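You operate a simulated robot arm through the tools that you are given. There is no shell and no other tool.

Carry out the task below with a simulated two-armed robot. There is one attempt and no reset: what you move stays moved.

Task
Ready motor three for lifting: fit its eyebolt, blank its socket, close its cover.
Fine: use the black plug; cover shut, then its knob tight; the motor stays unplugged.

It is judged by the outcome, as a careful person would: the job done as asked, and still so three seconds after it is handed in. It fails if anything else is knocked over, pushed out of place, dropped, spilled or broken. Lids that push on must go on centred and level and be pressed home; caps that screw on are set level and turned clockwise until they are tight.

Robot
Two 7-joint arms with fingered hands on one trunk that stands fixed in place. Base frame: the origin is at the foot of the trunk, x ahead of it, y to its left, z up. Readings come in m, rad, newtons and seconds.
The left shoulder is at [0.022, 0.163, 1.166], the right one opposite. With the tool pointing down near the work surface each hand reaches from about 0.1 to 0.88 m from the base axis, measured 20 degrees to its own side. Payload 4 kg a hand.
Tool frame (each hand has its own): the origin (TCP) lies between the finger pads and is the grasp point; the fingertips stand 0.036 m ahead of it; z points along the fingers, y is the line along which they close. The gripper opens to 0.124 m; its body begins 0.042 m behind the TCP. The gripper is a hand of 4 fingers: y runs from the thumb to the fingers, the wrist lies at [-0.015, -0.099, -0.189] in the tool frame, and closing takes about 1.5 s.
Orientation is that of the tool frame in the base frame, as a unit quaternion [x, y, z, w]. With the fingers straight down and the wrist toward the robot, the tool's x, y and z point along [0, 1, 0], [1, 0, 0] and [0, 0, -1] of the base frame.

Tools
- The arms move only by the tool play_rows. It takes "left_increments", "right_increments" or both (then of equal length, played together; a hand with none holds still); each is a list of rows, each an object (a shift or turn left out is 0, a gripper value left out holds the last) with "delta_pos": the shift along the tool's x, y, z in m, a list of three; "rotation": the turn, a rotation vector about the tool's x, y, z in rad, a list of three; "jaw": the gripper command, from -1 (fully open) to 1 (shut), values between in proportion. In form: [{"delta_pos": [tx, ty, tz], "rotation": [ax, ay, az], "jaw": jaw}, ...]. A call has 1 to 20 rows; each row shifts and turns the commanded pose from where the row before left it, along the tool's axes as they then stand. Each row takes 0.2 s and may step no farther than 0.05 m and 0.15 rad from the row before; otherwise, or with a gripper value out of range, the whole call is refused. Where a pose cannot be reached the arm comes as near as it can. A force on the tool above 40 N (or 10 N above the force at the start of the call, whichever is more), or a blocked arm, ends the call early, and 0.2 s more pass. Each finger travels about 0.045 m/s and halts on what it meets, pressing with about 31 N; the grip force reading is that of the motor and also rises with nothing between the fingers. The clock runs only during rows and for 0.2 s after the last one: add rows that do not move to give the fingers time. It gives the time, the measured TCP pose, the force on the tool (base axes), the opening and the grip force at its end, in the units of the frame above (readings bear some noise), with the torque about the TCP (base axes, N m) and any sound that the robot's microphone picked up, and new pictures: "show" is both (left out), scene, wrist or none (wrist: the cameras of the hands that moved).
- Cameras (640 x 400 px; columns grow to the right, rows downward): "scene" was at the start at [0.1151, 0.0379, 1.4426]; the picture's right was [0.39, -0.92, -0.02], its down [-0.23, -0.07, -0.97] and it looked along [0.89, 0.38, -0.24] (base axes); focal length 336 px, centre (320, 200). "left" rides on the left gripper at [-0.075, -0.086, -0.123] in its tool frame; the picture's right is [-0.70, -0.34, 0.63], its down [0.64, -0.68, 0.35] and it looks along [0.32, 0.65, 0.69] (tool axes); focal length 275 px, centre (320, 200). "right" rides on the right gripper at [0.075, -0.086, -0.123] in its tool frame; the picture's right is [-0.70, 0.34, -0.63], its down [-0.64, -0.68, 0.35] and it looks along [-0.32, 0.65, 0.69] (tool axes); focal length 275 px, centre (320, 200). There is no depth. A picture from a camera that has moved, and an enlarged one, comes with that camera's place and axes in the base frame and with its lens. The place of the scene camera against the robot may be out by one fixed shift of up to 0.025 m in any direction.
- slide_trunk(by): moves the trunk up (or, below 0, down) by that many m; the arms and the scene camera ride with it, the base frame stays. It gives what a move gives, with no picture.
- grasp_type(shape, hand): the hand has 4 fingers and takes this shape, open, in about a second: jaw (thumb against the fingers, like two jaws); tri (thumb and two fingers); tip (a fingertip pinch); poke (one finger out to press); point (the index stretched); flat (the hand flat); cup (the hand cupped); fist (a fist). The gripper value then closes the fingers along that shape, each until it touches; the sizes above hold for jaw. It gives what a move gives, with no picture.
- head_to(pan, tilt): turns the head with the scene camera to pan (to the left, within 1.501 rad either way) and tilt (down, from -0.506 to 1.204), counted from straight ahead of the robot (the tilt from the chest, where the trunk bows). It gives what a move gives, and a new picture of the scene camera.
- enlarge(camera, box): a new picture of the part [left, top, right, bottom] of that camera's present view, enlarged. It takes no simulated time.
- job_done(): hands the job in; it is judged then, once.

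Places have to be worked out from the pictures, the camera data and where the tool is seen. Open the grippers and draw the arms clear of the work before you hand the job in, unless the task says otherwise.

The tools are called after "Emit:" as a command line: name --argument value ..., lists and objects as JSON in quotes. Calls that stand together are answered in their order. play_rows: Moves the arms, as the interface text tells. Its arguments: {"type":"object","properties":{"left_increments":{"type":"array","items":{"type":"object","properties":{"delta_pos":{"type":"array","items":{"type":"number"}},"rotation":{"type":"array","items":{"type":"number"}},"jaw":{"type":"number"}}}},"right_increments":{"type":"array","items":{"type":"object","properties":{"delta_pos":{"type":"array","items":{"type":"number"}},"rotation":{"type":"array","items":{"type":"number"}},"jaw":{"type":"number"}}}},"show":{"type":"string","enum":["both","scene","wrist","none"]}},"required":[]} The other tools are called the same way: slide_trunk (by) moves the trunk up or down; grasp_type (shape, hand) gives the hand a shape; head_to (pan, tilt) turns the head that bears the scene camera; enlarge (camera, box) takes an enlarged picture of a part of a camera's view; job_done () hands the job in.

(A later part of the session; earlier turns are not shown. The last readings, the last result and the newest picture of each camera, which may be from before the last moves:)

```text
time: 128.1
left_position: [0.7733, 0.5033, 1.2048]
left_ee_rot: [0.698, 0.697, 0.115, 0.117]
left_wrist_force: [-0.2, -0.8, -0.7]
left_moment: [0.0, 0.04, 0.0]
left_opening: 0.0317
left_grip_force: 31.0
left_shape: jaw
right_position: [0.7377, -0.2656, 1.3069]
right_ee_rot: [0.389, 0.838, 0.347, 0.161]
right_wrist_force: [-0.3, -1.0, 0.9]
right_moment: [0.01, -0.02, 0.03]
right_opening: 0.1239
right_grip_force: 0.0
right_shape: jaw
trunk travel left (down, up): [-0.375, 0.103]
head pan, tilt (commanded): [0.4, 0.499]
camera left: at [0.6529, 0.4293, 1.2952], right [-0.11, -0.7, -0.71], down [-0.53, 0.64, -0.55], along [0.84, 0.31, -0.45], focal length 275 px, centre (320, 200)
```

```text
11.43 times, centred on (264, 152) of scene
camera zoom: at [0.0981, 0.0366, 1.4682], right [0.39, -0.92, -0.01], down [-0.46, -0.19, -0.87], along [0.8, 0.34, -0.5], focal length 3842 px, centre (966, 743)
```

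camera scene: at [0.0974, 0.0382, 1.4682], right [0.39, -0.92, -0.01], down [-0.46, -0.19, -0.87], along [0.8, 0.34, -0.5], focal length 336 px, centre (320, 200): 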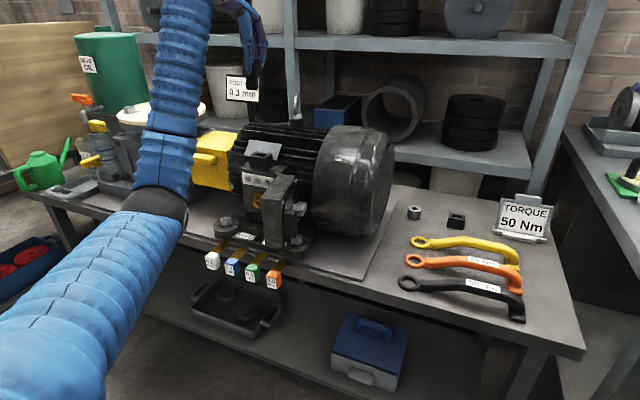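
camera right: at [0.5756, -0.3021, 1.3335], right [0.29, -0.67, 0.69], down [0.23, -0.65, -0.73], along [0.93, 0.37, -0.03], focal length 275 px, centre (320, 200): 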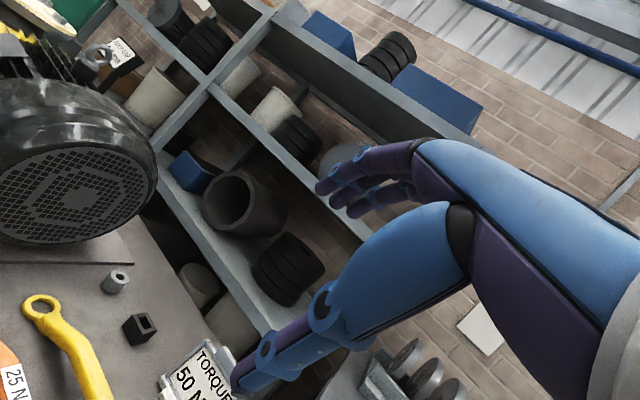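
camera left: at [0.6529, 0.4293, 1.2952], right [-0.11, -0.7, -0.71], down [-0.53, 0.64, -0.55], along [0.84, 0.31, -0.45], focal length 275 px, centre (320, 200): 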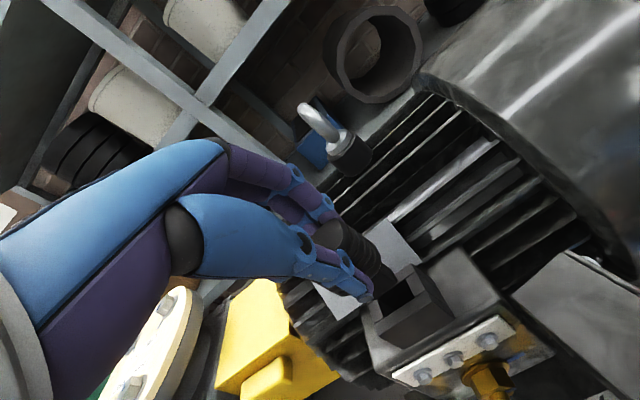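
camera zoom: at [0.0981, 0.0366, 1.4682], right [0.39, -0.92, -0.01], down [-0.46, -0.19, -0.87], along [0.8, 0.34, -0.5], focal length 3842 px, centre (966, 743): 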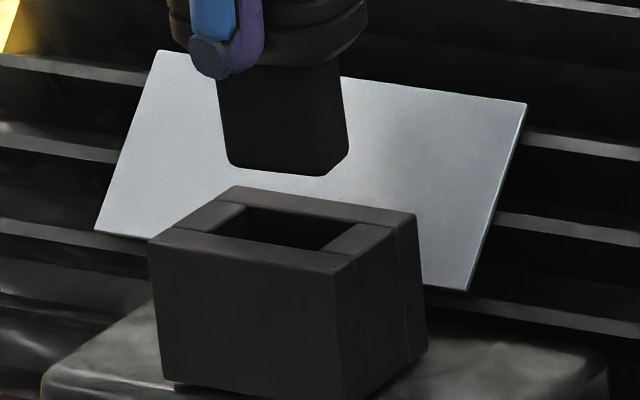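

Solving both views consistently, the tongue must move about 7 mm toward −x (y is fine), and is ~14 mm above the socket. I apply that and lower 7 mm.

Emit:
play_rows --left_increments '[{"delta_pos": [0, -0.0064, -0.0022]}, {"delta_pos": [0, -0.0023, 0.0066]}, {}]' --show "none"

Emit:
enlarge --camera "left" --box '[365, 240, 445, 320]'

Emit:
enlarge --camera "scene" --box '[246, 135, 281, 170]'

```text
time: 128.9
left_position: [0.7643, 0.505, 1.1991]
left_ee_rot: [0.698, 0.697, 0.114, 0.118]
left_wrist_force: [1.0, -0.1, -1.0]
left_moment: [0.0, -0.03, 0.01]
left_opening: 0.0316
left_grip_force: 31.2
left_shape: jaw
right_position: [0.7377, -0.2653, 1.3076]
right_ee_rot: [0.39, 0.838, 0.347, 0.162]
right_wrist_force: [0.0, 0.6, 0.2]
right_moment: [-0.01, -0.03, -0.03]
right_opening: 0.1239
right_grip_force: 0.1
right_shape: jaw
trunk travel left (down, up): [-0.375, 0.103]
head pan, tilt (commanded): [0.4, 0.499]
```

```text
5.00 times, centred on (405, 280) of left
camera zoom: at [0.6441, 0.4311, 1.2878], right [-0.11, -0.7, -0.71], down [-0.53, 0.64, -0.55], along [0.84, 0.31, -0.45], focal length 1376 px, centre (-105, -200)
```

zoom: 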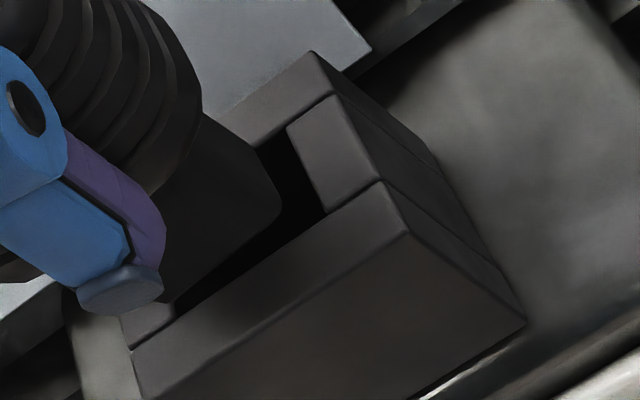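

```text
11.43 times, centred on (264, 152) of scene
camera zoom: at [0.0977, 0.0371, 1.4682], right [0.39, -0.92, -0.01], down [-0.46, -0.19, -0.87], along [0.8, 0.34, -0.5], focal length 3842 px, centre (966, 743)
```

zoom: 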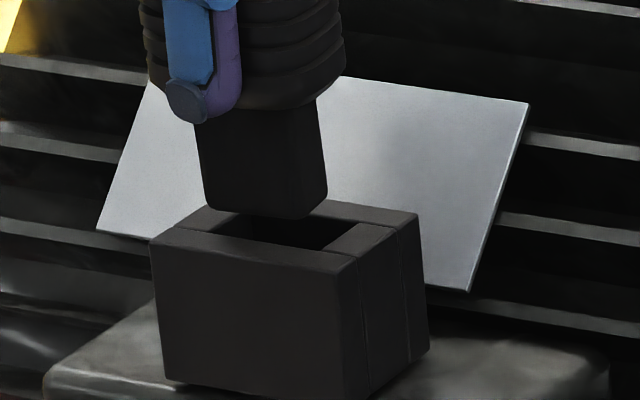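

Now it's ~4 mm too far back (overshoot), y centred, ~8 mm above. I correct +3.5 mm in x and lower 8 mm to begin entry, watching the force.

Emit:
play_rows --left_increments '[{"delta_pos": [0, 0.0033, 0.0011]}, {"delta_pos": [0, -0.0013, 0.0038]}, {"delta_pos": [0, -0.0013, 0.0038]}, {}]' --show "none"

Emit:
enlarge --camera "left" --box '[365, 240, 445, 320]'

Emit:
enlarge --camera "scene" --box '[246, 135, 281, 170]'

```text
time: 129.9
left_position: [0.7666, 0.5072, 1.1898]
left_ee_rot: [0.697, 0.698, 0.115, 0.117]
left_wrist_force: [1.8, -0.4, 2.3]
left_moment: [0.03, -0.14, -0.06]
left_opening: 0.0316
left_grip_force: 31.2
left_shape: jaw
right_position: [0.7383, -0.2652, 1.3073]
right_ee_rot: [0.391, 0.837, 0.346, 0.163]
right_wrist_force: [0.6, 0.5, -0.1]
right_moment: [-0.02, 0.01, -0.01]
right_opening: 0.1238
right_grip_force: 0.1
right_shape: jaw
trunk travel left (down, up): [-0.375, 0.103]
head pan, tilt (commanded): [0.4, 0.499]
```

```text
5.00 times, centred on (405, 280) of left
camera zoom: at [0.6466, 0.431, 1.2797], right [-0.11, -0.7, -0.71], down [-0.53, 0.64, -0.55], along [0.84, 0.31, -0.45], focal length 1376 px, centre (-105, -200)
```

zoom: 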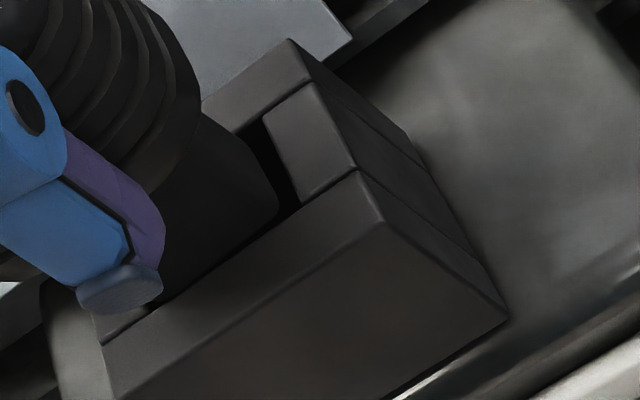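

```text
11.43 times, centred on (264, 152) of scene
camera zoom: at [0.0979, 0.037, 1.4682], right [0.39, -0.92, -0.01], down [-0.46, -0.19, -0.87], along [0.8, 0.34, -0.5], focal length 3842 px, centre (966, 743)
```

zoom: 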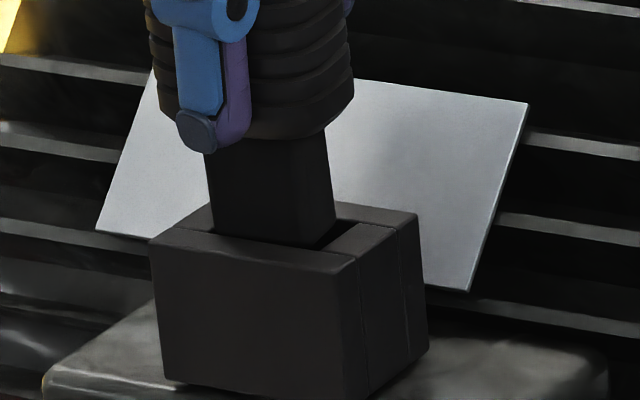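

The tongue bottom is at the socket mouth, touching near the front edge. I nudge +2 mm x and −1 mm y, then lower further.

Emit:
play_rows --left_increments '[{"delta_pos": [0, -0.0006, -0.0019]}, {"delta_pos": [-0.001, 0.0019, 0.0007]}, {"delta_pos": [0, -0.001, 0.0028]}, {"delta_pos": [0, -0.001, 0.0028]}, {"delta_pos": [0, -0.001, 0.0028]}, {}]' --show "none"

Emit:
enlarge --camera "left" --box '[365, 240, 445, 320]'

Emit:
enlarge --camera "scene" --box '[246, 135, 281, 170]'

```text
time: 131.3
left_position: [0.769, 0.5033, 1.1804]
left_ee_rot: [0.697, 0.698, 0.114, 0.118]
left_wrist_force: [3.5, 1.8, -0.9]
left_moment: [0.05, -0.16, -0.03]
left_opening: 0.0316
left_grip_force: 30.9
left_shape: jaw
right_position: [0.7396, -0.2654, 1.3073]
right_ee_rot: [0.39, 0.838, 0.346, 0.161]
right_wrist_force: [-1.1, 0.7, -0.3]
right_moment: [-0.05, 0.03, 0.0]
right_opening: 0.1239
right_grip_force: 0.1
right_shape: jaw
trunk travel left (down, up): [-0.375, 0.103]
head pan, tilt (commanded): [0.4, 0.499]
```

```text
5.00 times, centred on (405, 280) of left
camera zoom: at [0.6481, 0.4289, 1.2708], right [-0.12, -0.7, -0.71], down [-0.53, 0.64, -0.55], along [0.84, 0.31, -0.45], focal length 1376 px, centre (-105, -200)
```

zoom: 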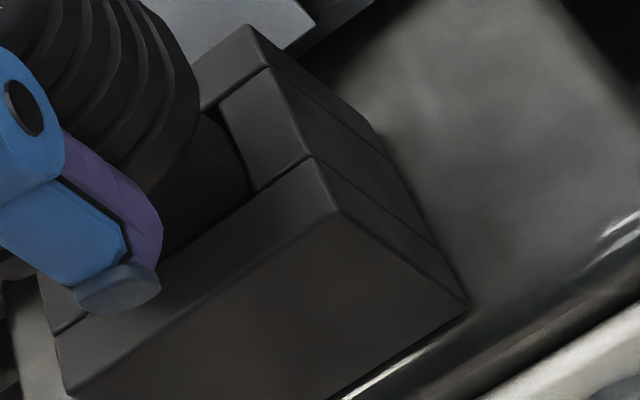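

```text
11.43 times, centred on (264, 152) of scene
camera zoom: at [0.0986, 0.0373, 1.4681], right [0.39, -0.92, -0.01], down [-0.47, -0.19, -0.87], along [0.8, 0.34, -0.5], focal length 3842 px, centre (966, 743)
```

zoom: 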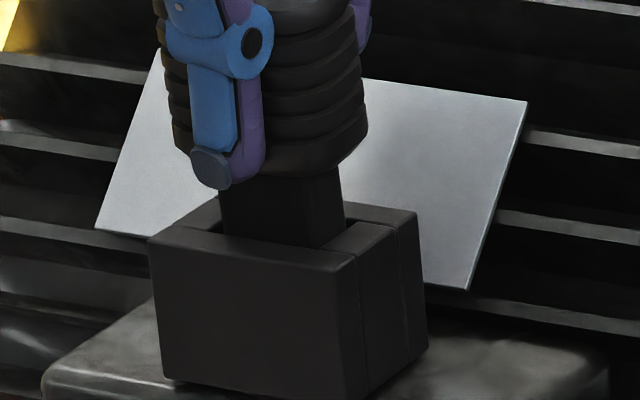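

The tongue is entering the hole. I continue down in small steps.

Emit:
play_rows --left_increments '[{"delta_pos": [0, 0.0, 0.0032]}, {"delta_pos": [0, -0.001, 0.0028]}, {"delta_pos": [0, -0.001, 0.0028]}, {"delta_pos": [0, -0.001, 0.0028]}, {}]' --show "none"

Emit:
enlarge --camera "left" --box '[345, 220, 445, 320]'

Emit:
enlarge --camera "scene" --box '[246, 130, 281, 165]'

```text
time: 132.5
left_position: [0.7688, 0.5018, 1.1699]
left_ee_rot: [0.697, 0.698, 0.115, 0.117]
left_wrist_force: [5.4, 1.6, 2.1]
left_moment: [0.16, -0.28, -0.03]
left_opening: 0.0315
left_grip_force: 31.0
left_shape: jaw
right_position: [0.7378, -0.2633, 1.308]
right_ee_rot: [0.389, 0.838, 0.347, 0.162]
right_wrist_force: [-0.4, 0.4, -0.3]
right_moment: [0.05, 0.0, -0.02]
right_opening: 0.1239
right_grip_force: 0.0
right_shape: jaw
trunk travel left (down, up): [-0.375, 0.103]
head pan, tilt (commanded): [0.4, 0.499]
```

```text
4.00 times, centred on (395, 270) of left
camera zoom: at [0.6483, 0.428, 1.26], right [-0.11, -0.7, -0.71], down [-0.53, 0.64, -0.55], along [0.84, 0.31, -0.45], focal length 1101 px, centre (20, -80)
```

zoom: 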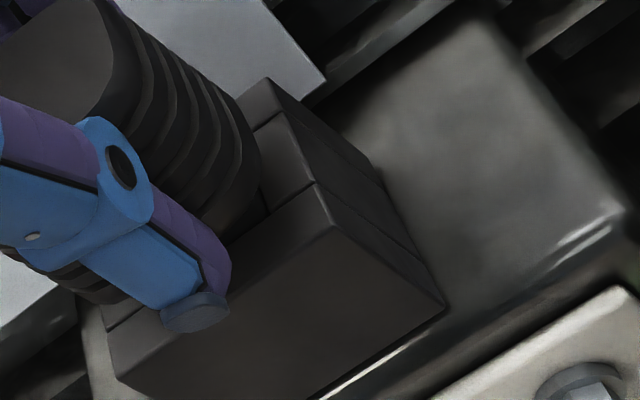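

```text
11.43 times, centred on (264, 148) of scene
camera zoom: at [0.0981, 0.0372, 1.4682], right [0.39, -0.92, -0.01], down [-0.46, -0.19, -0.87], along [0.8, 0.34, -0.5], focal length 3842 px, centre (966, 800)
```

zoom: 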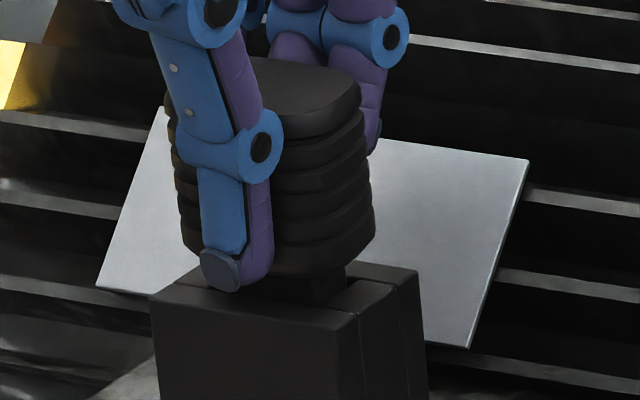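

About 6 mm left before the head meets the socket. I continue gently.

Emit:
play_rows --left_increments '[{"delta_pos": [0, -0.0005, 0.003]}, {"delta_pos": [0, -0.001, 0.0028]}, {}]' --show "none"

Emit:
enlarge --camera "scene" --box '[246, 130, 281, 165]'

Emit:
enlarge --camera "left" --box '[345, 220, 445, 320]'

```text
time: 133.3
left_position: [0.7693, 0.5015, 1.1645]
left_ee_rot: [0.698, 0.696, 0.115, 0.119]
left_wrist_force: [4.7, 2.5, 2.8]
left_moment: [0.15, -0.27, -0.04]
left_opening: 0.031
left_grip_force: 30.9
left_shape: jaw
right_position: [0.738, -0.2653, 1.3075]
right_ee_rot: [0.39, 0.838, 0.346, 0.162]
right_wrist_force: [0.2, 0.8, -0.3]
right_moment: [0.02, 0.02, 0.0]
right_opening: 0.1237
right_grip_force: 0.0
right_shape: jaw
trunk travel left (down, up): [-0.375, 0.103]
head pan, tilt (commanded): [0.4, 0.499]
```

```text
11.43 times, centred on (264, 148) of scene
camera zoom: at [0.0982, 0.0373, 1.4682], right [0.39, -0.92, -0.01], down [-0.46, -0.19, -0.87], along [0.8, 0.34, -0.5], focal length 3842 px, centre (966, 800)
```

zoom: 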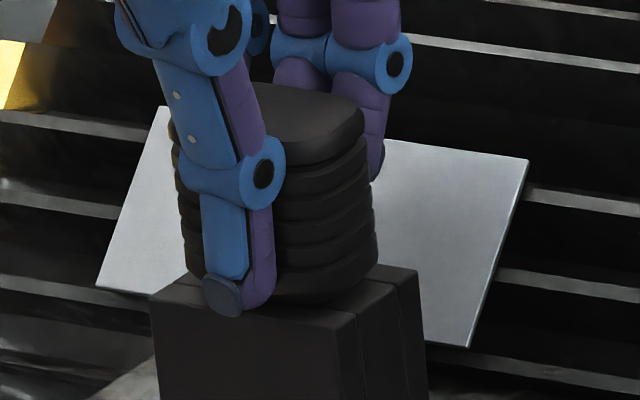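

```text
4.00 times, centred on (395, 270) of left
camera zoom: at [0.6485, 0.4278, 1.2538], right [-0.11, -0.7, -0.71], down [-0.53, 0.64, -0.55], along [0.84, 0.31, -0.45], focal length 1101 px, centre (20, -80)
```

zoom: 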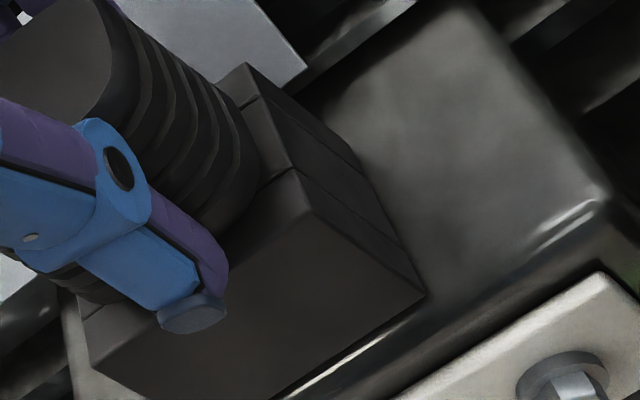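

Head is almost on the socket. I press 2 more mm and watch Fz, then release.

Emit:
play_rows --left_increments '[{"delta_pos": [0, -0.0007, 0.0019]}, {"delta_pos": [0, -0.0007, 0.0019]}, {}]' --show "none"

```text
time: 134.1
left_position: [0.768, 0.5015, 1.1609]
left_ee_rot: [0.698, 0.697, 0.114, 0.118]
left_wrist_force: [8.5, 5.4, 13.8]
left_moment: [0.07, -0.41, 0.03]
left_opening: 0.0301
left_grip_force: 31.1
left_shape: jaw
right_position: [0.7376, -0.2657, 1.3079]
right_ee_rot: [0.39, 0.837, 0.347, 0.163]
right_wrist_force: [0.4, -0.2, 0.3]
right_moment: [-0.02, 0.01, -0.01]
right_opening: 0.1238
right_grip_force: 0.1
right_shape: jaw
trunk travel left (down, up): [-0.375, 0.103]
head pan, tilt (commanded): [0.4, 0.499]
```

Fz = 14 N: the head is on the socket. I open moderately and retreat straight up, then inspect.

Emit:
play_rows --left_increments '[{"jaw": 0.6}, {"jaw": 0.2}, {"jaw": -0.1}, {}, {}, {}, {"delta_pos": [0, 0.0065, -0.0189]}, {"delta_pos": [0, 0.013, -0.0378]}, {"delta_pos": [0, 0.013, -0.0378]}, {}]' --show "wrist"

Emit:
enlarge --camera "scene" --box '[241, 125, 286, 175]'

Emit:
enlarge --camera "left" --box '[360, 240, 500, 380]'

```text
time: 136.3
left_position: [0.7692, 0.5077, 1.2574]
left_ee_rot: [0.698, 0.697, 0.115, 0.118]
left_wrist_force: [-0.4, 0.0, -0.7]
left_moment: [0.01, -0.03, 0.02]
left_opening: 0.0678
left_grip_force: 0.0
left_shape: jaw
right_position: [0.7388, -0.2644, 1.3073]
right_ee_rot: [0.39, 0.838, 0.347, 0.162]
right_wrist_force: [-0.1, -0.2, -0.8]
right_moment: [-0.01, -0.03, 0.0]
right_opening: 0.1238
right_grip_force: 0.0
right_shape: jaw
trunk travel left (down, up): [-0.375, 0.103]
head pan, tilt (commanded): [0.4, 0.499]
camera left: at [0.65, 0.4328, 1.3476], right [-0.11, -0.7, -0.71], down [-0.53, 0.64, -0.55], along [0.84, 0.31, -0.45], focal length 275 px, centre (320, 200)
```

left: 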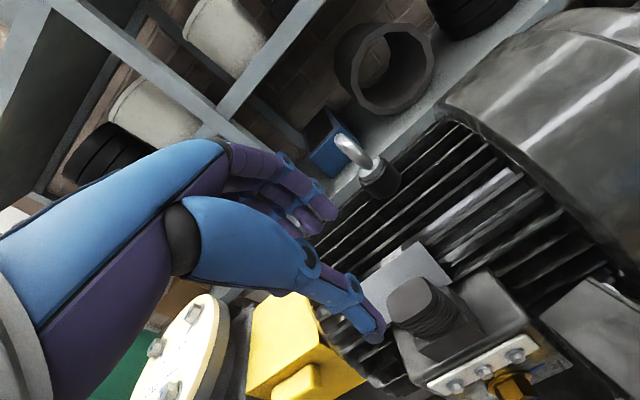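

```text
8.00 times, centred on (264, 150) of scene
camera zoom: at [0.0981, 0.0375, 1.4681], right [0.39, -0.92, -0.01], down [-0.46, -0.19, -0.87], along [0.8, 0.34, -0.5], focal length 2690 px, centre (772, 600)
```

zoom: 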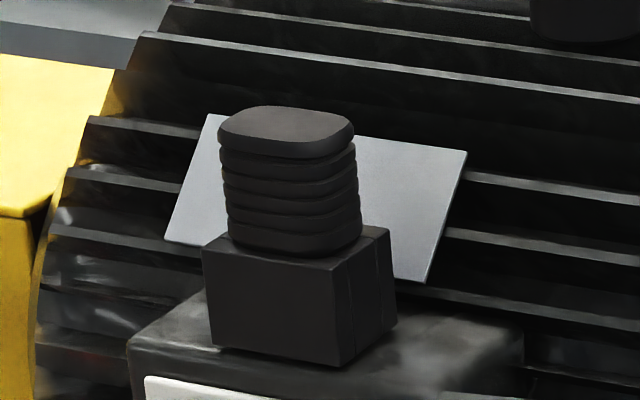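

```text
2.86 times, centred on (430, 310) of left
camera zoom: at [0.65, 0.4328, 1.3476], right [-0.11, -0.7, -0.71], down [-0.53, 0.64, -0.55], along [0.84, 0.31, -0.45], focal length 786 px, centre (6, -114)
```

zoom: 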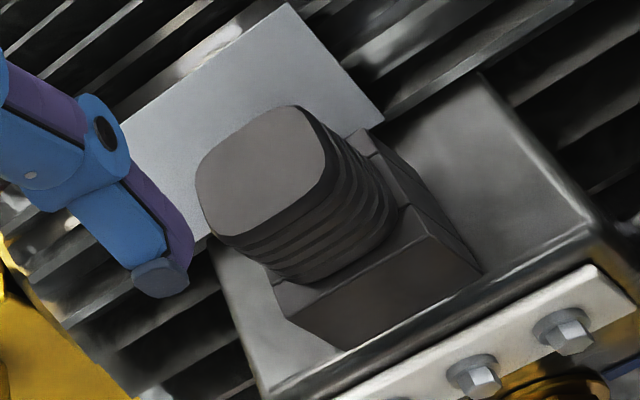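

The plug sits level with its head down on the socket. To be sure it is home, I'll straighten the hand, close it, and press gently on top of the plug.

Emit:
play_rows --left_increments '[{"rotation": [0.11, 0, 0], "jaw": 0.5}, {"rotation": [0.11, 0, 0], "jaw": 1}, {"rotation": [0.11, 0, 0]}, {"delta_pos": [-0.0035, 0.014, 0]}, {}, {}, {}, {"delta_pos": [0, 0, 0.02]}, {"delta_pos": [0, 0, 0.02]}, {}]' --show "wrist"

Emit:
enlarge --camera "scene" --box '[231, 105, 291, 175]'

```text
time: 138.5
left_position: [0.785, 0.4992, 1.2182]
left_ee_rot: [0.707, 0.707, -0.001, 0.002]
left_wrist_force: [0.3, -0.3, -0.4]
left_moment: [0.03, -0.03, -0.01]
left_opening: 0.0
left_grip_force: 31.2
left_shape: jaw
right_position: [0.7377, -0.2663, 1.3079]
right_ee_rot: [0.39, 0.838, 0.347, 0.162]
right_wrist_force: [-0.4, 0.9, 0.2]
right_moment: [0.01, -0.03, 0.01]
right_opening: 0.1239
right_grip_force: 0.1
right_shape: jaw
trunk travel left (down, up): [-0.375, 0.103]
head pan, tilt (commanded): [0.4, 0.499]
camera left: at [0.7, 0.4241, 1.3424], right [-0.34, -0.7, -0.63], down [-0.68, 0.64, -0.35], along [0.65, 0.31, -0.69], focal length 275 px, centre (320, 200)
```

left: 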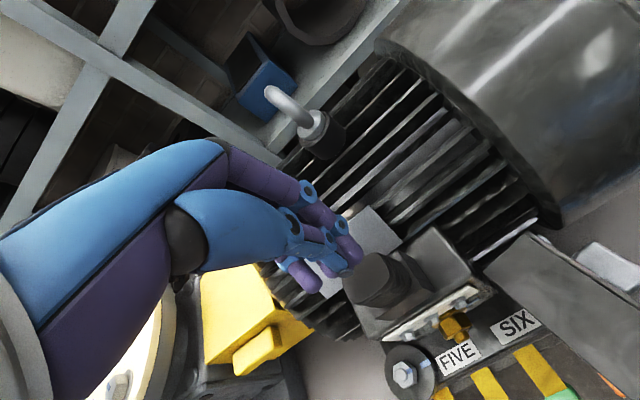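

```text
5.71 times, centred on (261, 140) of scene
camera zoom: at [0.0977, 0.0369, 1.4683], right [0.39, -0.92, -0.01], down [-0.46, -0.19, -0.87], along [0.8, 0.34, -0.5], focal length 1921 px, centre (657, 543)
```

zoom: 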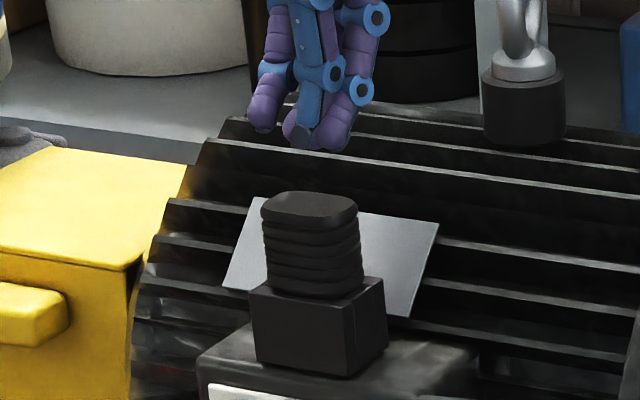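

The closed fingertips are ~3 cm above the plug, slightly to the right. I shift +5 mm in y and press down gently.

Emit:
play_rows --left_increments '[{"delta_pos": [0.005, -0.001, 0]}, {"delta_pos": [0, 0, 0.012]}, {"delta_pos": [0, 0, 0.012]}, {"delta_pos": [0, 0, 0.004]}, {"delta_pos": [0, 0, 0.003]}, {}]' --show "none"

```text
time: 139.9
left_position: [0.7802, 0.5035, 1.1925]
left_ee_rot: [0.707, 0.707, 0.001, 0.003]
left_wrist_force: [9.1, 4.5, 27.2]
left_moment: [0.15, -0.33, 0.03]
left_opening: 0.0
left_grip_force: 31.2
left_shape: jaw
right_position: [0.7372, -0.2664, 1.309]
right_ee_rot: [0.391, 0.837, 0.346, 0.162]
right_wrist_force: [0.2, -1.1, -0.5]
right_moment: [-0.02, -0.02, 0.0]
right_opening: 0.1239
right_grip_force: 0.0
right_shape: jaw
trunk travel left (down, up): [-0.375, 0.103]
head pan, tilt (commanded): [0.4, 0.499]
```

Pressed with 27 N. I lift off and check the plug.

Emit:
play_rows --left_increments '[{"delta_pos": [0, 0, -0.02]}, {"delta_pos": [0, 0, -0.04]}, {"delta_pos": [0, -0.03, -0.03]}, {}]' --show "none"

Emit:
enlarge --camera "scene" --box '[241, 125, 286, 175]'

Emit:
enlarge --camera "scene" --box '[200, 130, 360, 260]'

```text
time: 140.9
left_position: [0.7533, 0.5013, 1.2791]
left_ee_rot: [0.708, 0.706, -0.001, 0.0]
left_wrist_force: [0.3, -0.6, 0.0]
left_moment: [0.01, 0.02, -0.02]
left_opening: 0.0001
left_grip_force: 31.0
left_shape: jaw
right_position: [0.7387, -0.2646, 1.3059]
right_ee_rot: [0.39, 0.838, 0.346, 0.161]
right_wrist_force: [0.4, -0.9, -0.5]
right_moment: [0.0, -0.01, 0.0]
right_opening: 0.124
right_grip_force: 0.0
right_shape: jaw
trunk travel left (down, up): [-0.375, 0.103]
head pan, tilt (commanded): [0.4, 0.499]
```

```text
8.00 times, centred on (264, 150) of scene
camera zoom: at [0.0987, 0.0367, 1.4681], right [0.39, -0.92, -0.01], down [-0.47, -0.19, -0.87], along [0.8, 0.34, -0.5], focal length 2690 px, centre (772, 600)
```

zoom: 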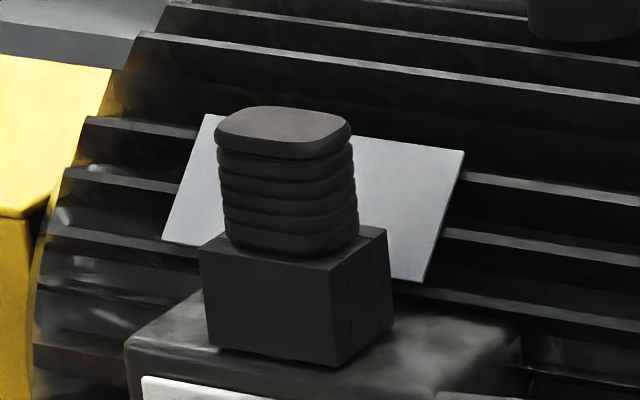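

```text
3.08 times, centred on (280, 195) of scene
camera zoom: at [0.0987, 0.0367, 1.4681], right [0.39, -0.92, -0.01], down [-0.47, -0.19, -0.87], along [0.8, 0.34, -0.5], focal length 1034 px, centre (443, 215)
```

zoom: 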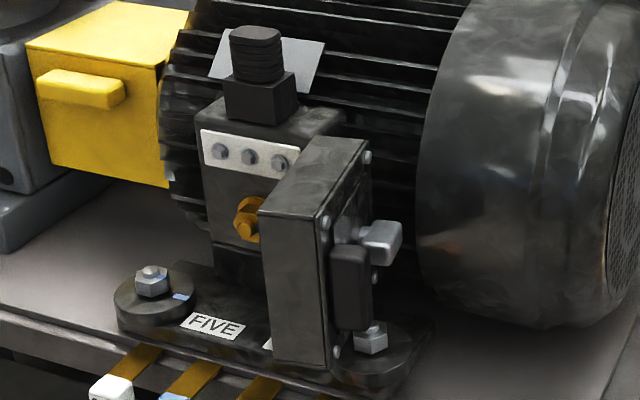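

The plug is home and level. Next the cover: it stands open ~90°, hinged on the box's right side, so its free front edge must swing left (+y) and then forward. I retract the left hand and turn the right hand tool-down and facing left to view the cover's outer side.

Emit:
play_rows --left_increments '[{"delta_pos": [0.01, -0.025, -0.02]}, {"delta_pos": [0.01, -0.025, -0.02]}, {"delta_pos": [0.01, -0.025, -0.02]}, {"delta_pos": [0.01, -0.025, -0.02]}, {"delta_pos": [0.015, -0.025, -0.01]}, {"delta_pos": [0.015, -0.025, -0.01]}, {"delta_pos": [0.015, -0.025, -0.01]}, {"delta_pos": [0.015, -0.025, 0]}, {}, {}, {}, {}, {}]' --right_increments '[{"rotation": [0.131, 0, 0]}, {"rotation": [0.131, 0, 0]}, {"rotation": [0.131, 0, 0]}, {"rotation": [0.131, 0, 0]}, {"rotation": [0.131, 0, 0]}, {"rotation": [0.131, 0, 0]}, {"rotation": [0, 0, -0.13]}, {"rotation": [0, 0, -0.13]}, {"rotation": [0, 0, -0.13]}, {"rotation": [0, 0, -0.13]}, {"rotation": [0, 0, -0.13]}, {"rotation": [0, 0, -0.13]}, {}]' --show "both"

```text
time: 143.7
left_position: [0.5539, 0.6062, 1.3874]
left_ee_rot: [0.707, 0.707, -0.002, 0.002]
left_wrist_force: [-0.2, 0.3, -0.2]
left_moment: [0.0, 0.01, -0.01]
left_opening: 0.0
left_grip_force: 31.2
left_shape: jaw
right_position: [0.7388, -0.2643, 1.3076]
right_ee_rot: [0.422, 0.906, -0.002, 0.0]
right_wrist_force: [0.1, -1.1, 0.0]
right_moment: [0.01, -0.04, 0.0]
right_opening: 0.1239
right_grip_force: 0.1
right_shape: jaw
right hand out of reach, approached as far as the arm can: row 7, 8, 9, 10, 11, 12
trunk travel left (down, up): [-0.375, 0.103]
head pan, tilt (commanded): [0.4, 0.499]
camera scene: at [0.0977, 0.0375, 1.4682], right [0.39, -0.92, -0.01], down [-0.46, -0.19, -0.87], along [0.8, 0.34, -0.5], focal length 336 px, centre (320, 200)
camera right: at [0.6237, -0.2624, 1.4291], right [0.71, -0.32, 0.63], down [-0.11, -0.93, -0.34], along [0.7, 0.17, -0.69], focal length 275 px, centre (320, 200)
camera left: at [0.4688, 0.5318, 1.511], right [-0.34, -0.7, -0.63], down [-0.68, 0.64, -0.35], along [0.65, 0.31, -0.69], focal length 275 px, centre (320, 200)
```

scene: 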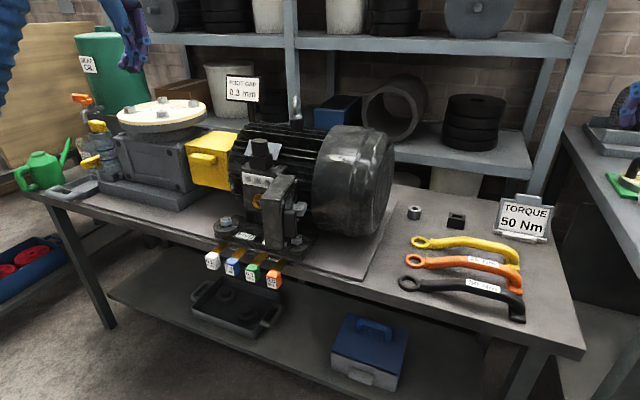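
right: 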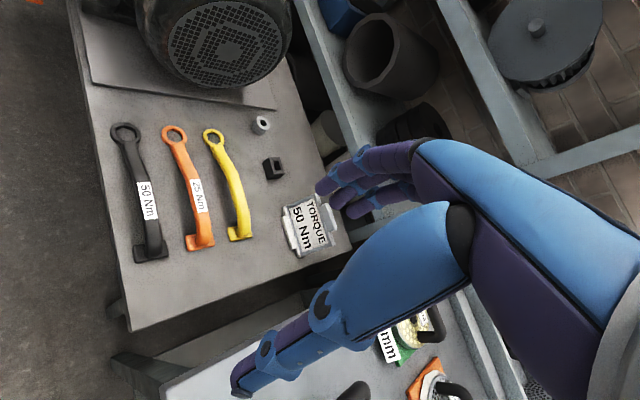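
left: 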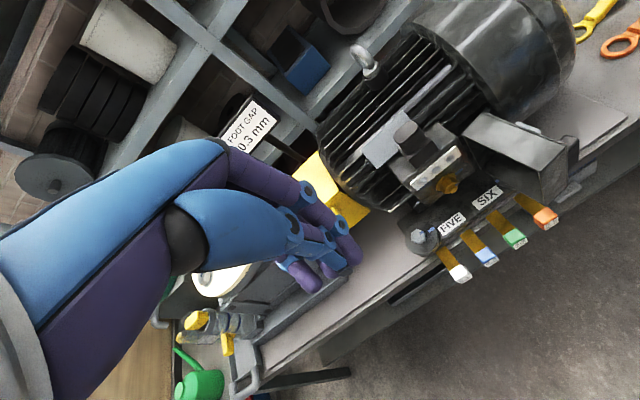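

The right hand can't turn enough; the left hand can do this instead: from the right of the cover its camera will look at the outer face. I move the left hand (still closed) to about (0.60, 0.30, 1.30) to look.

Emit:
play_rows --left_increments '[{"delta_pos": [-0.0383, 0.0058, 0.0109]}, {"delta_pos": [-0.0383, 0.0058, 0.0109]}, {"delta_pos": [-0.0383, 0.0058, 0.0109]}, {"delta_pos": [-0.0383, 0.0058, 0.0109]}, {"delta_pos": [-0.0383, 0.0058, 0.0109]}, {"delta_pos": [-0.0383, 0.0058, 0.0109]}, {"delta_pos": [-0.0383, 0.0058, 0.0109]}, {"delta_pos": [-0.0383, 0.0058, 0.0109]}, {}]' --show "both"

Emit:
enlarge --camera "left" --box '[320, 150, 560, 380]'

```text
time: 145.7
left_position: [0.5988, 0.3055, 1.3011]
left_ee_rot: [0.707, 0.707, -0.002, 0.002]
left_wrist_force: [-0.5, 0.4, 0.1]
left_moment: [0.03, -0.03, -0.01]
left_opening: 0.0002
left_grip_force: 31.2
left_shape: jaw
right_position: [0.7369, -0.2645, 1.3078]
right_ee_rot: [0.423, 0.906, -0.001, 0.0]
right_wrist_force: [-0.4, 0.2, -0.1]
right_moment: [0.02, -0.01, 0.01]
right_opening: 0.1239
right_grip_force: 0.0
right_shape: jaw
trunk travel left (down, up): [-0.375, 0.103]
head pan, tilt (commanded): [0.4, 0.499]
camera scene: at [0.0972, 0.0381, 1.4683], right [0.39, -0.92, -0.01], down [-0.46, -0.19, -0.87], along [0.8, 0.34, -0.5], focal length 336 px, centre (320, 200)
camera left: at [0.5133, 0.2306, 1.4263], right [-0.34, -0.7, -0.63], down [-0.68, 0.64, -0.35], along [0.65, 0.31, -0.69], focal length 275 px, centre (320, 200)
```

scene: 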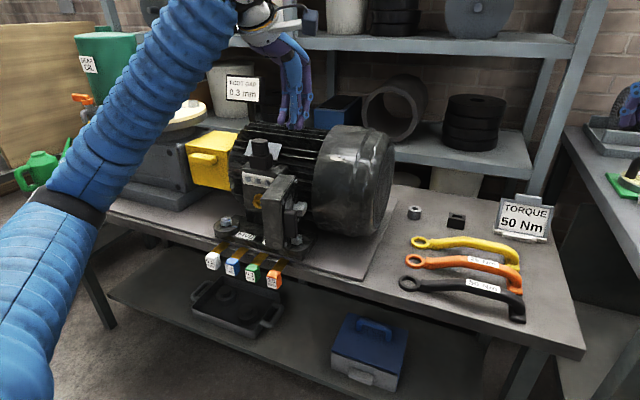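
left: 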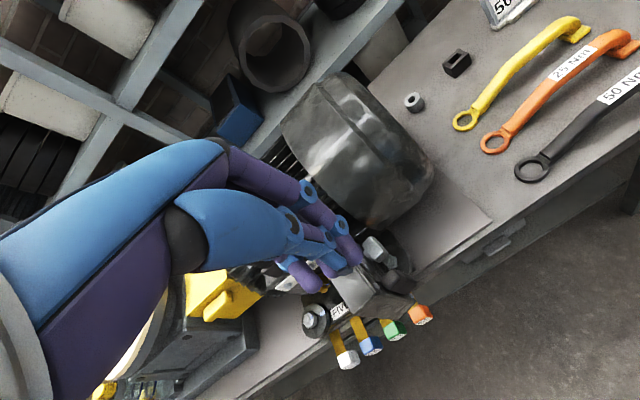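

```text
1.74 times, centred on (440, 265) of left
camera zoom: at [0.5133, 0.2306, 1.4263], right [-0.34, -0.7, -0.63], down [-0.68, 0.64, -0.35], along [0.65, 0.31, -0.69], focal length 479 px, centre (111, 87)
```

zoom: 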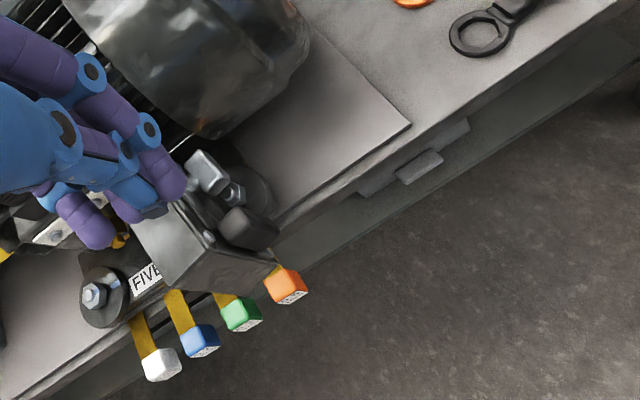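

I zoom in on the cover's outer face with knob and handle.

Emit:
enlarge --camera "left" --box '[370, 220, 470, 330]'

Emit:
enlarge --camera "scene" --box '[250, 165, 320, 255]'

```text
3.64 times, centred on (420, 275) of left
camera zoom: at [0.5133, 0.2306, 1.4263], right [-0.34, -0.7, -0.63], down [-0.68, 0.64, -0.35], along [0.65, 0.31, -0.69], focal length 1001 px, centre (-44, -73)
```

zoom: 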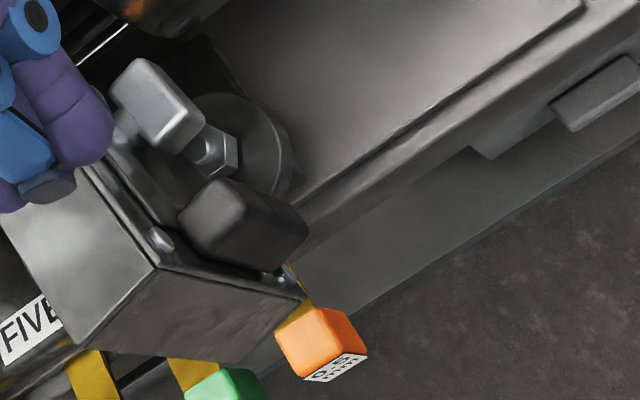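

```text
4.44 times, centred on (285, 210) of scene
camera zoom: at [0.0972, 0.0381, 1.4683], right [0.39, -0.92, -0.01], down [-0.46, -0.19, -0.87], along [0.8, 0.34, -0.5], focal length 1494 px, centre (476, 156)
```

zoom: 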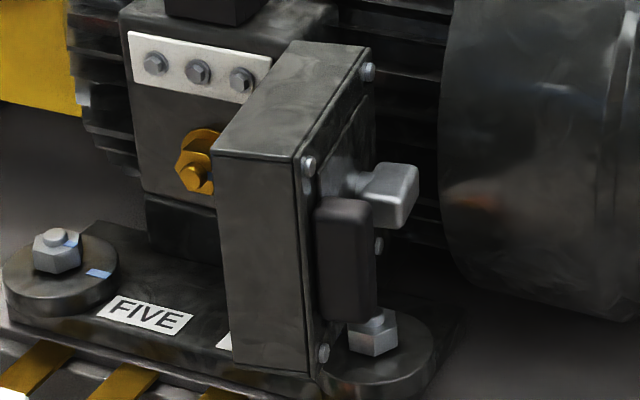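

The handle bar is at about (0.669, 0.363, z 0.97–1.04), near the cover's free edge. I'll use the closed left hand as a pusher: first lower it to the right of the handle at (0.672, 0.285, 1.04).

Emit:
play_rows --left_increments '[{"delta_pos": [-0.0035, 0.0122, 0.037]}, {"delta_pos": [-0.0035, 0.0122, 0.037]}, {"delta_pos": [-0.0035, 0.0122, 0.037]}, {"delta_pos": [-0.0035, 0.0122, 0.037]}, {"delta_pos": [-0.0035, 0.0122, 0.037]}, {"delta_pos": [-0.0035, 0.0122, 0.037]}, {"delta_pos": [0, 0, 0.037]}, {}]' --show "both"

Emit:
enlarge --camera "left" --box '[200, 150, 480, 400]'

```text
time: 147.5
left_position: [0.6701, 0.2748, 1.0427]
left_ee_rot: [0.708, 0.706, -0.001, 0.001]
left_wrist_force: [0.2, 0.0, 0.1]
left_moment: [0.02, -0.01, -0.01]
left_opening: 0.0
left_grip_force: 30.6
left_shape: jaw
right_position: [0.7379, -0.2653, 1.3062]
right_ee_rot: [0.422, 0.906, 0.0, -0.001]
right_wrist_force: [0.1, -0.8, 0.1]
right_moment: [0.02, 0.0, 0.01]
right_opening: 0.124
right_grip_force: 0.1
right_shape: jaw
trunk travel left (down, up): [-0.375, 0.103]
head pan, tilt (commanded): [0.4, 0.499]
camera scene: at [0.0979, 0.0367, 1.4683], right [0.39, -0.92, -0.01], down [-0.46, -0.19, -0.87], along [0.8, 0.34, -0.5], focal length 336 px, centre (320, 200)
camera left: at [0.5856, 0.2012, 1.1674], right [-0.34, -0.7, -0.63], down [-0.68, 0.64, -0.35], along [0.65, 0.31, -0.69], focal length 275 px, centre (320, 200)
```

scene: 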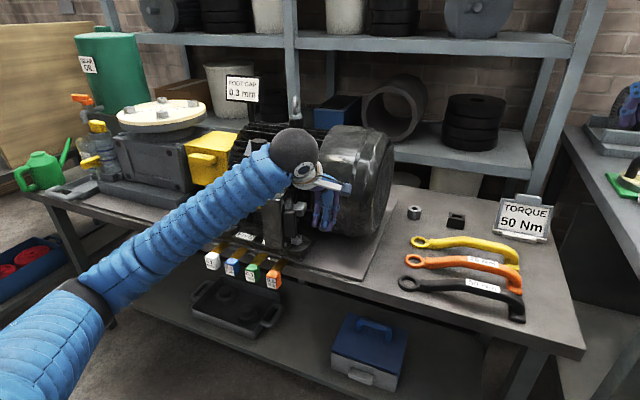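
left: 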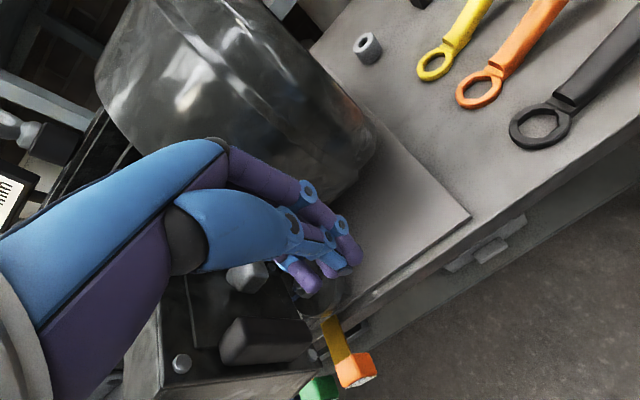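

```text
1.60 times, centred on (340, 275) of left
camera zoom: at [0.5856, 0.2012, 1.1674], right [-0.34, -0.7, -0.63], down [-0.68, 0.64, -0.35], along [0.65, 0.31, -0.69], focal length 440 px, centre (288, 80)
```

zoom: 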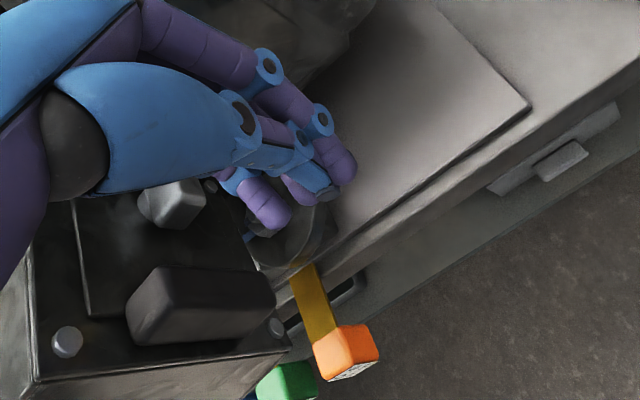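

The camera shows the knob and the vertical handle clearly, with my fingertips level with mid-handle. I begin pushing the handle toward +y in small steps.

Emit:
play_rows --left_increments '[{"delta_pos": [0.0125, 0, 0]}, {"delta_pos": [0.0125, 0, 0]}, {"delta_pos": [0.0125, 0, 0]}, {"delta_pos": [0.0125, -0.002, 0]}, {"delta_pos": [0.01, -0.003, 0]}, {}]' --show "wrist"

Emit:
enlarge --camera "scene" --box '[220, 140, 350, 260]'

```text
time: 148.9
left_position: [0.6663, 0.3374, 1.0427]
left_ee_rot: [0.708, 0.707, -0.002, 0.001]
left_wrist_force: [0.0, -0.6, -0.3]
left_moment: [0.01, 0.01, 0.0]
left_opening: 0.0001
left_grip_force: 31.0
left_shape: jaw
right_position: [0.7392, -0.2648, 1.3058]
right_ee_rot: [0.423, 0.906, -0.001, 0.0]
right_wrist_force: [1.0, -0.4, -0.1]
right_moment: [-0.01, 0.0, 0.01]
right_opening: 0.1239
right_grip_force: 0.0
right_shape: jaw
trunk travel left (down, up): [-0.375, 0.103]
head pan, tilt (commanded): [0.4, 0.499]
camera left: at [0.5819, 0.2626, 1.1681], right [-0.34, -0.7, -0.63], down [-0.68, 0.64, -0.35], along [0.65, 0.31, -0.69], focal length 275 px, centre (320, 200)
```

left: 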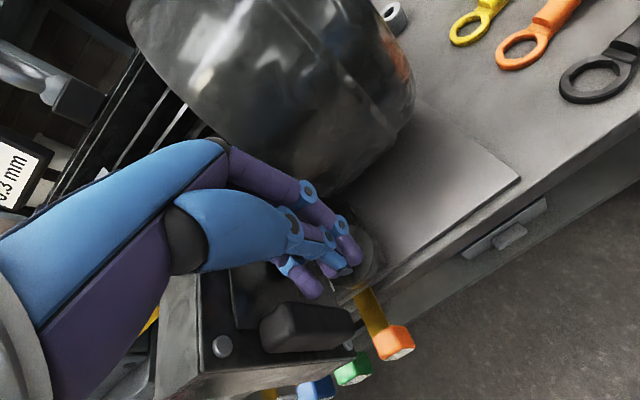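

```text
3.33 times, centred on (285, 200) of scene
camera zoom: at [0.098, 0.0369, 1.4682], right [0.39, -0.92, -0.01], down [-0.46, -0.19, -0.87], along [0.8, 0.34, -0.5], focal length 1121 px, centre (437, 200)
```

zoom: 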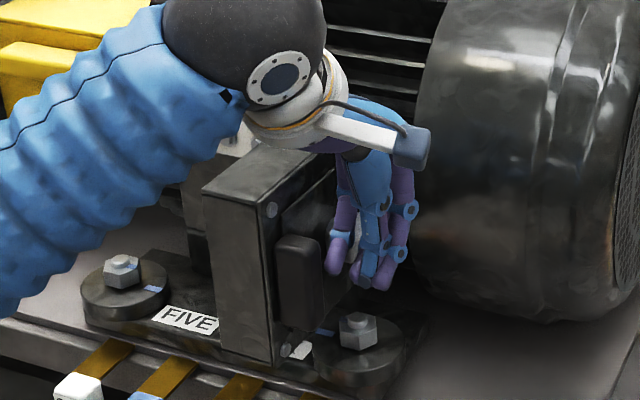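

The cover swings freely with almost no force. I continue along the arc toward (0.62, 0.43).

Emit:
play_rows --left_increments '[{"delta_pos": [0.0125, -0.006, 0]}, {"delta_pos": [0.0125, -0.007, 0]}, {"delta_pos": [0.0125, -0.008, 0]}, {"delta_pos": [0.0125, -0.008, 0]}, {"delta_pos": [0.0125, -0.006, 0]}, {}]' --show "wrist"

Emit:
enlarge --camera "scene" --box '[200, 140, 330, 260]'

```text
time: 150.3
left_position: [0.6328, 0.3991, 1.0429]
left_ee_rot: [0.707, 0.707, -0.001, 0.001]
left_wrist_force: [0.7, -0.4, 0.6]
left_moment: [0.03, 0.02, 0.03]
left_opening: 0.0001
left_grip_force: 31.2
left_shape: jaw
right_position: [0.7381, -0.2649, 1.3073]
right_ee_rot: [0.422, 0.906, -0.001, -0.001]
right_wrist_force: [-0.4, 0.0, 0.4]
right_moment: [0.01, 0.02, 0.0]
right_opening: 0.1239
right_grip_force: 0.0
right_shape: jaw
trunk travel left (down, up): [-0.375, 0.103]
head pan, tilt (commanded): [0.4, 0.499]
camera left: at [0.5473, 0.3248, 1.1673], right [-0.34, -0.7, -0.63], down [-0.68, 0.64, -0.35], along [0.65, 0.31, -0.69], focal length 275 px, centre (320, 200)
```

left: 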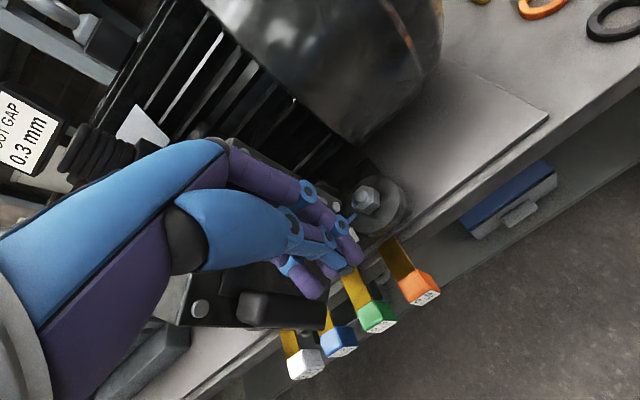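

```text
3.33 times, centred on (265, 200) of scene
camera zoom: at [0.0982, 0.037, 1.4682], right [0.39, -0.92, -0.01], down [-0.46, -0.19, -0.87], along [0.8, 0.34, -0.5], focal length 1121 px, centre (503, 200)
```

zoom: 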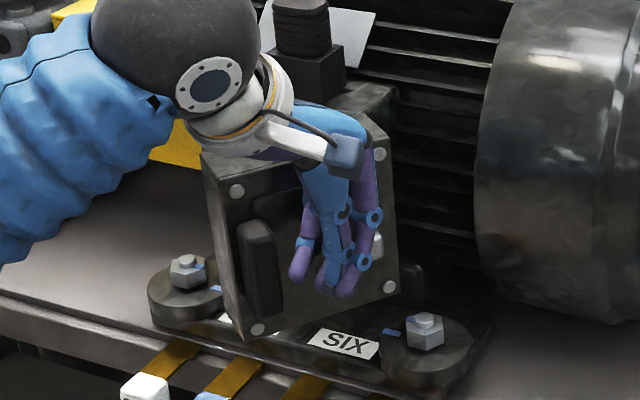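

The cover is now past halfway. I continue the arc: mostly +y, then curving into +x.

Emit:
play_rows --left_increments '[{"delta_pos": [0.0115, -0.001, 0]}, {"delta_pos": [0.0115, -0.001, 0]}, {"delta_pos": [0.0115, 0.0, 0]}, {"delta_pos": [0.0115, 0.001, 0]}, {"delta_pos": [0.011, 0.002, 0]}, {"delta_pos": [0.011, 0.003, 0]}, {}]' --show "wrist"

Emit:
enlarge --camera "scene" --box '[200, 140, 330, 260]'

```text
time: 151.9
left_position: [0.6342, 0.4667, 1.0413]
left_ee_rot: [0.707, 0.707, -0.002, 0.001]
left_wrist_force: [-0.4, 0.4, -1.1]
left_moment: [-0.02, 0.0, -0.01]
left_opening: 0.0
left_grip_force: 30.7
left_shape: jaw
right_position: [0.7383, -0.2652, 1.307]
right_ee_rot: [0.423, 0.906, 0.0, -0.001]
right_wrist_force: [0.3, -0.5, -0.3]
right_moment: [-0.01, 0.04, -0.01]
right_opening: 0.124
right_grip_force: 0.1
right_shape: jaw
trunk travel left (down, up): [-0.375, 0.103]
head pan, tilt (commanded): [0.4, 0.499]
camera left: at [0.5491, 0.3925, 1.1661], right [-0.34, -0.7, -0.63], down [-0.68, 0.64, -0.35], along [0.65, 0.31, -0.69], focal length 275 px, centre (320, 200)
```

left: 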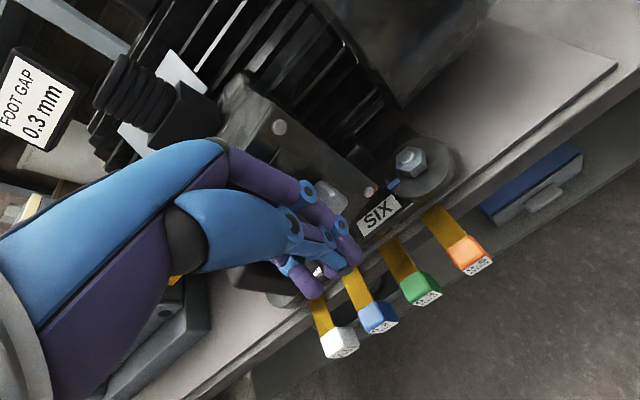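

```text
3.33 times, centred on (265, 200) of scene
camera zoom: at [0.0978, 0.037, 1.4682], right [0.39, -0.92, -0.01], down [-0.46, -0.19, -0.87], along [0.8, 0.34, -0.5], focal length 1121 px, centre (503, 200)
```

zoom: 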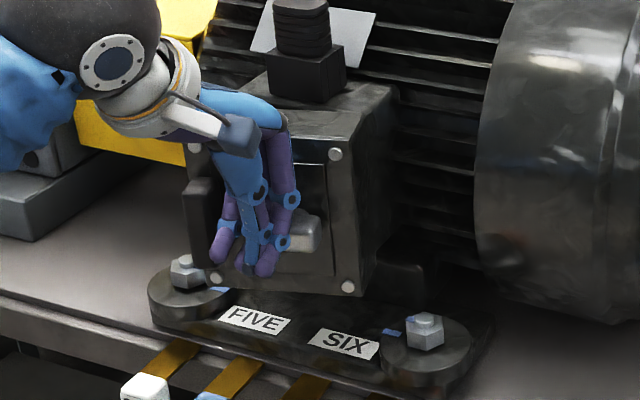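

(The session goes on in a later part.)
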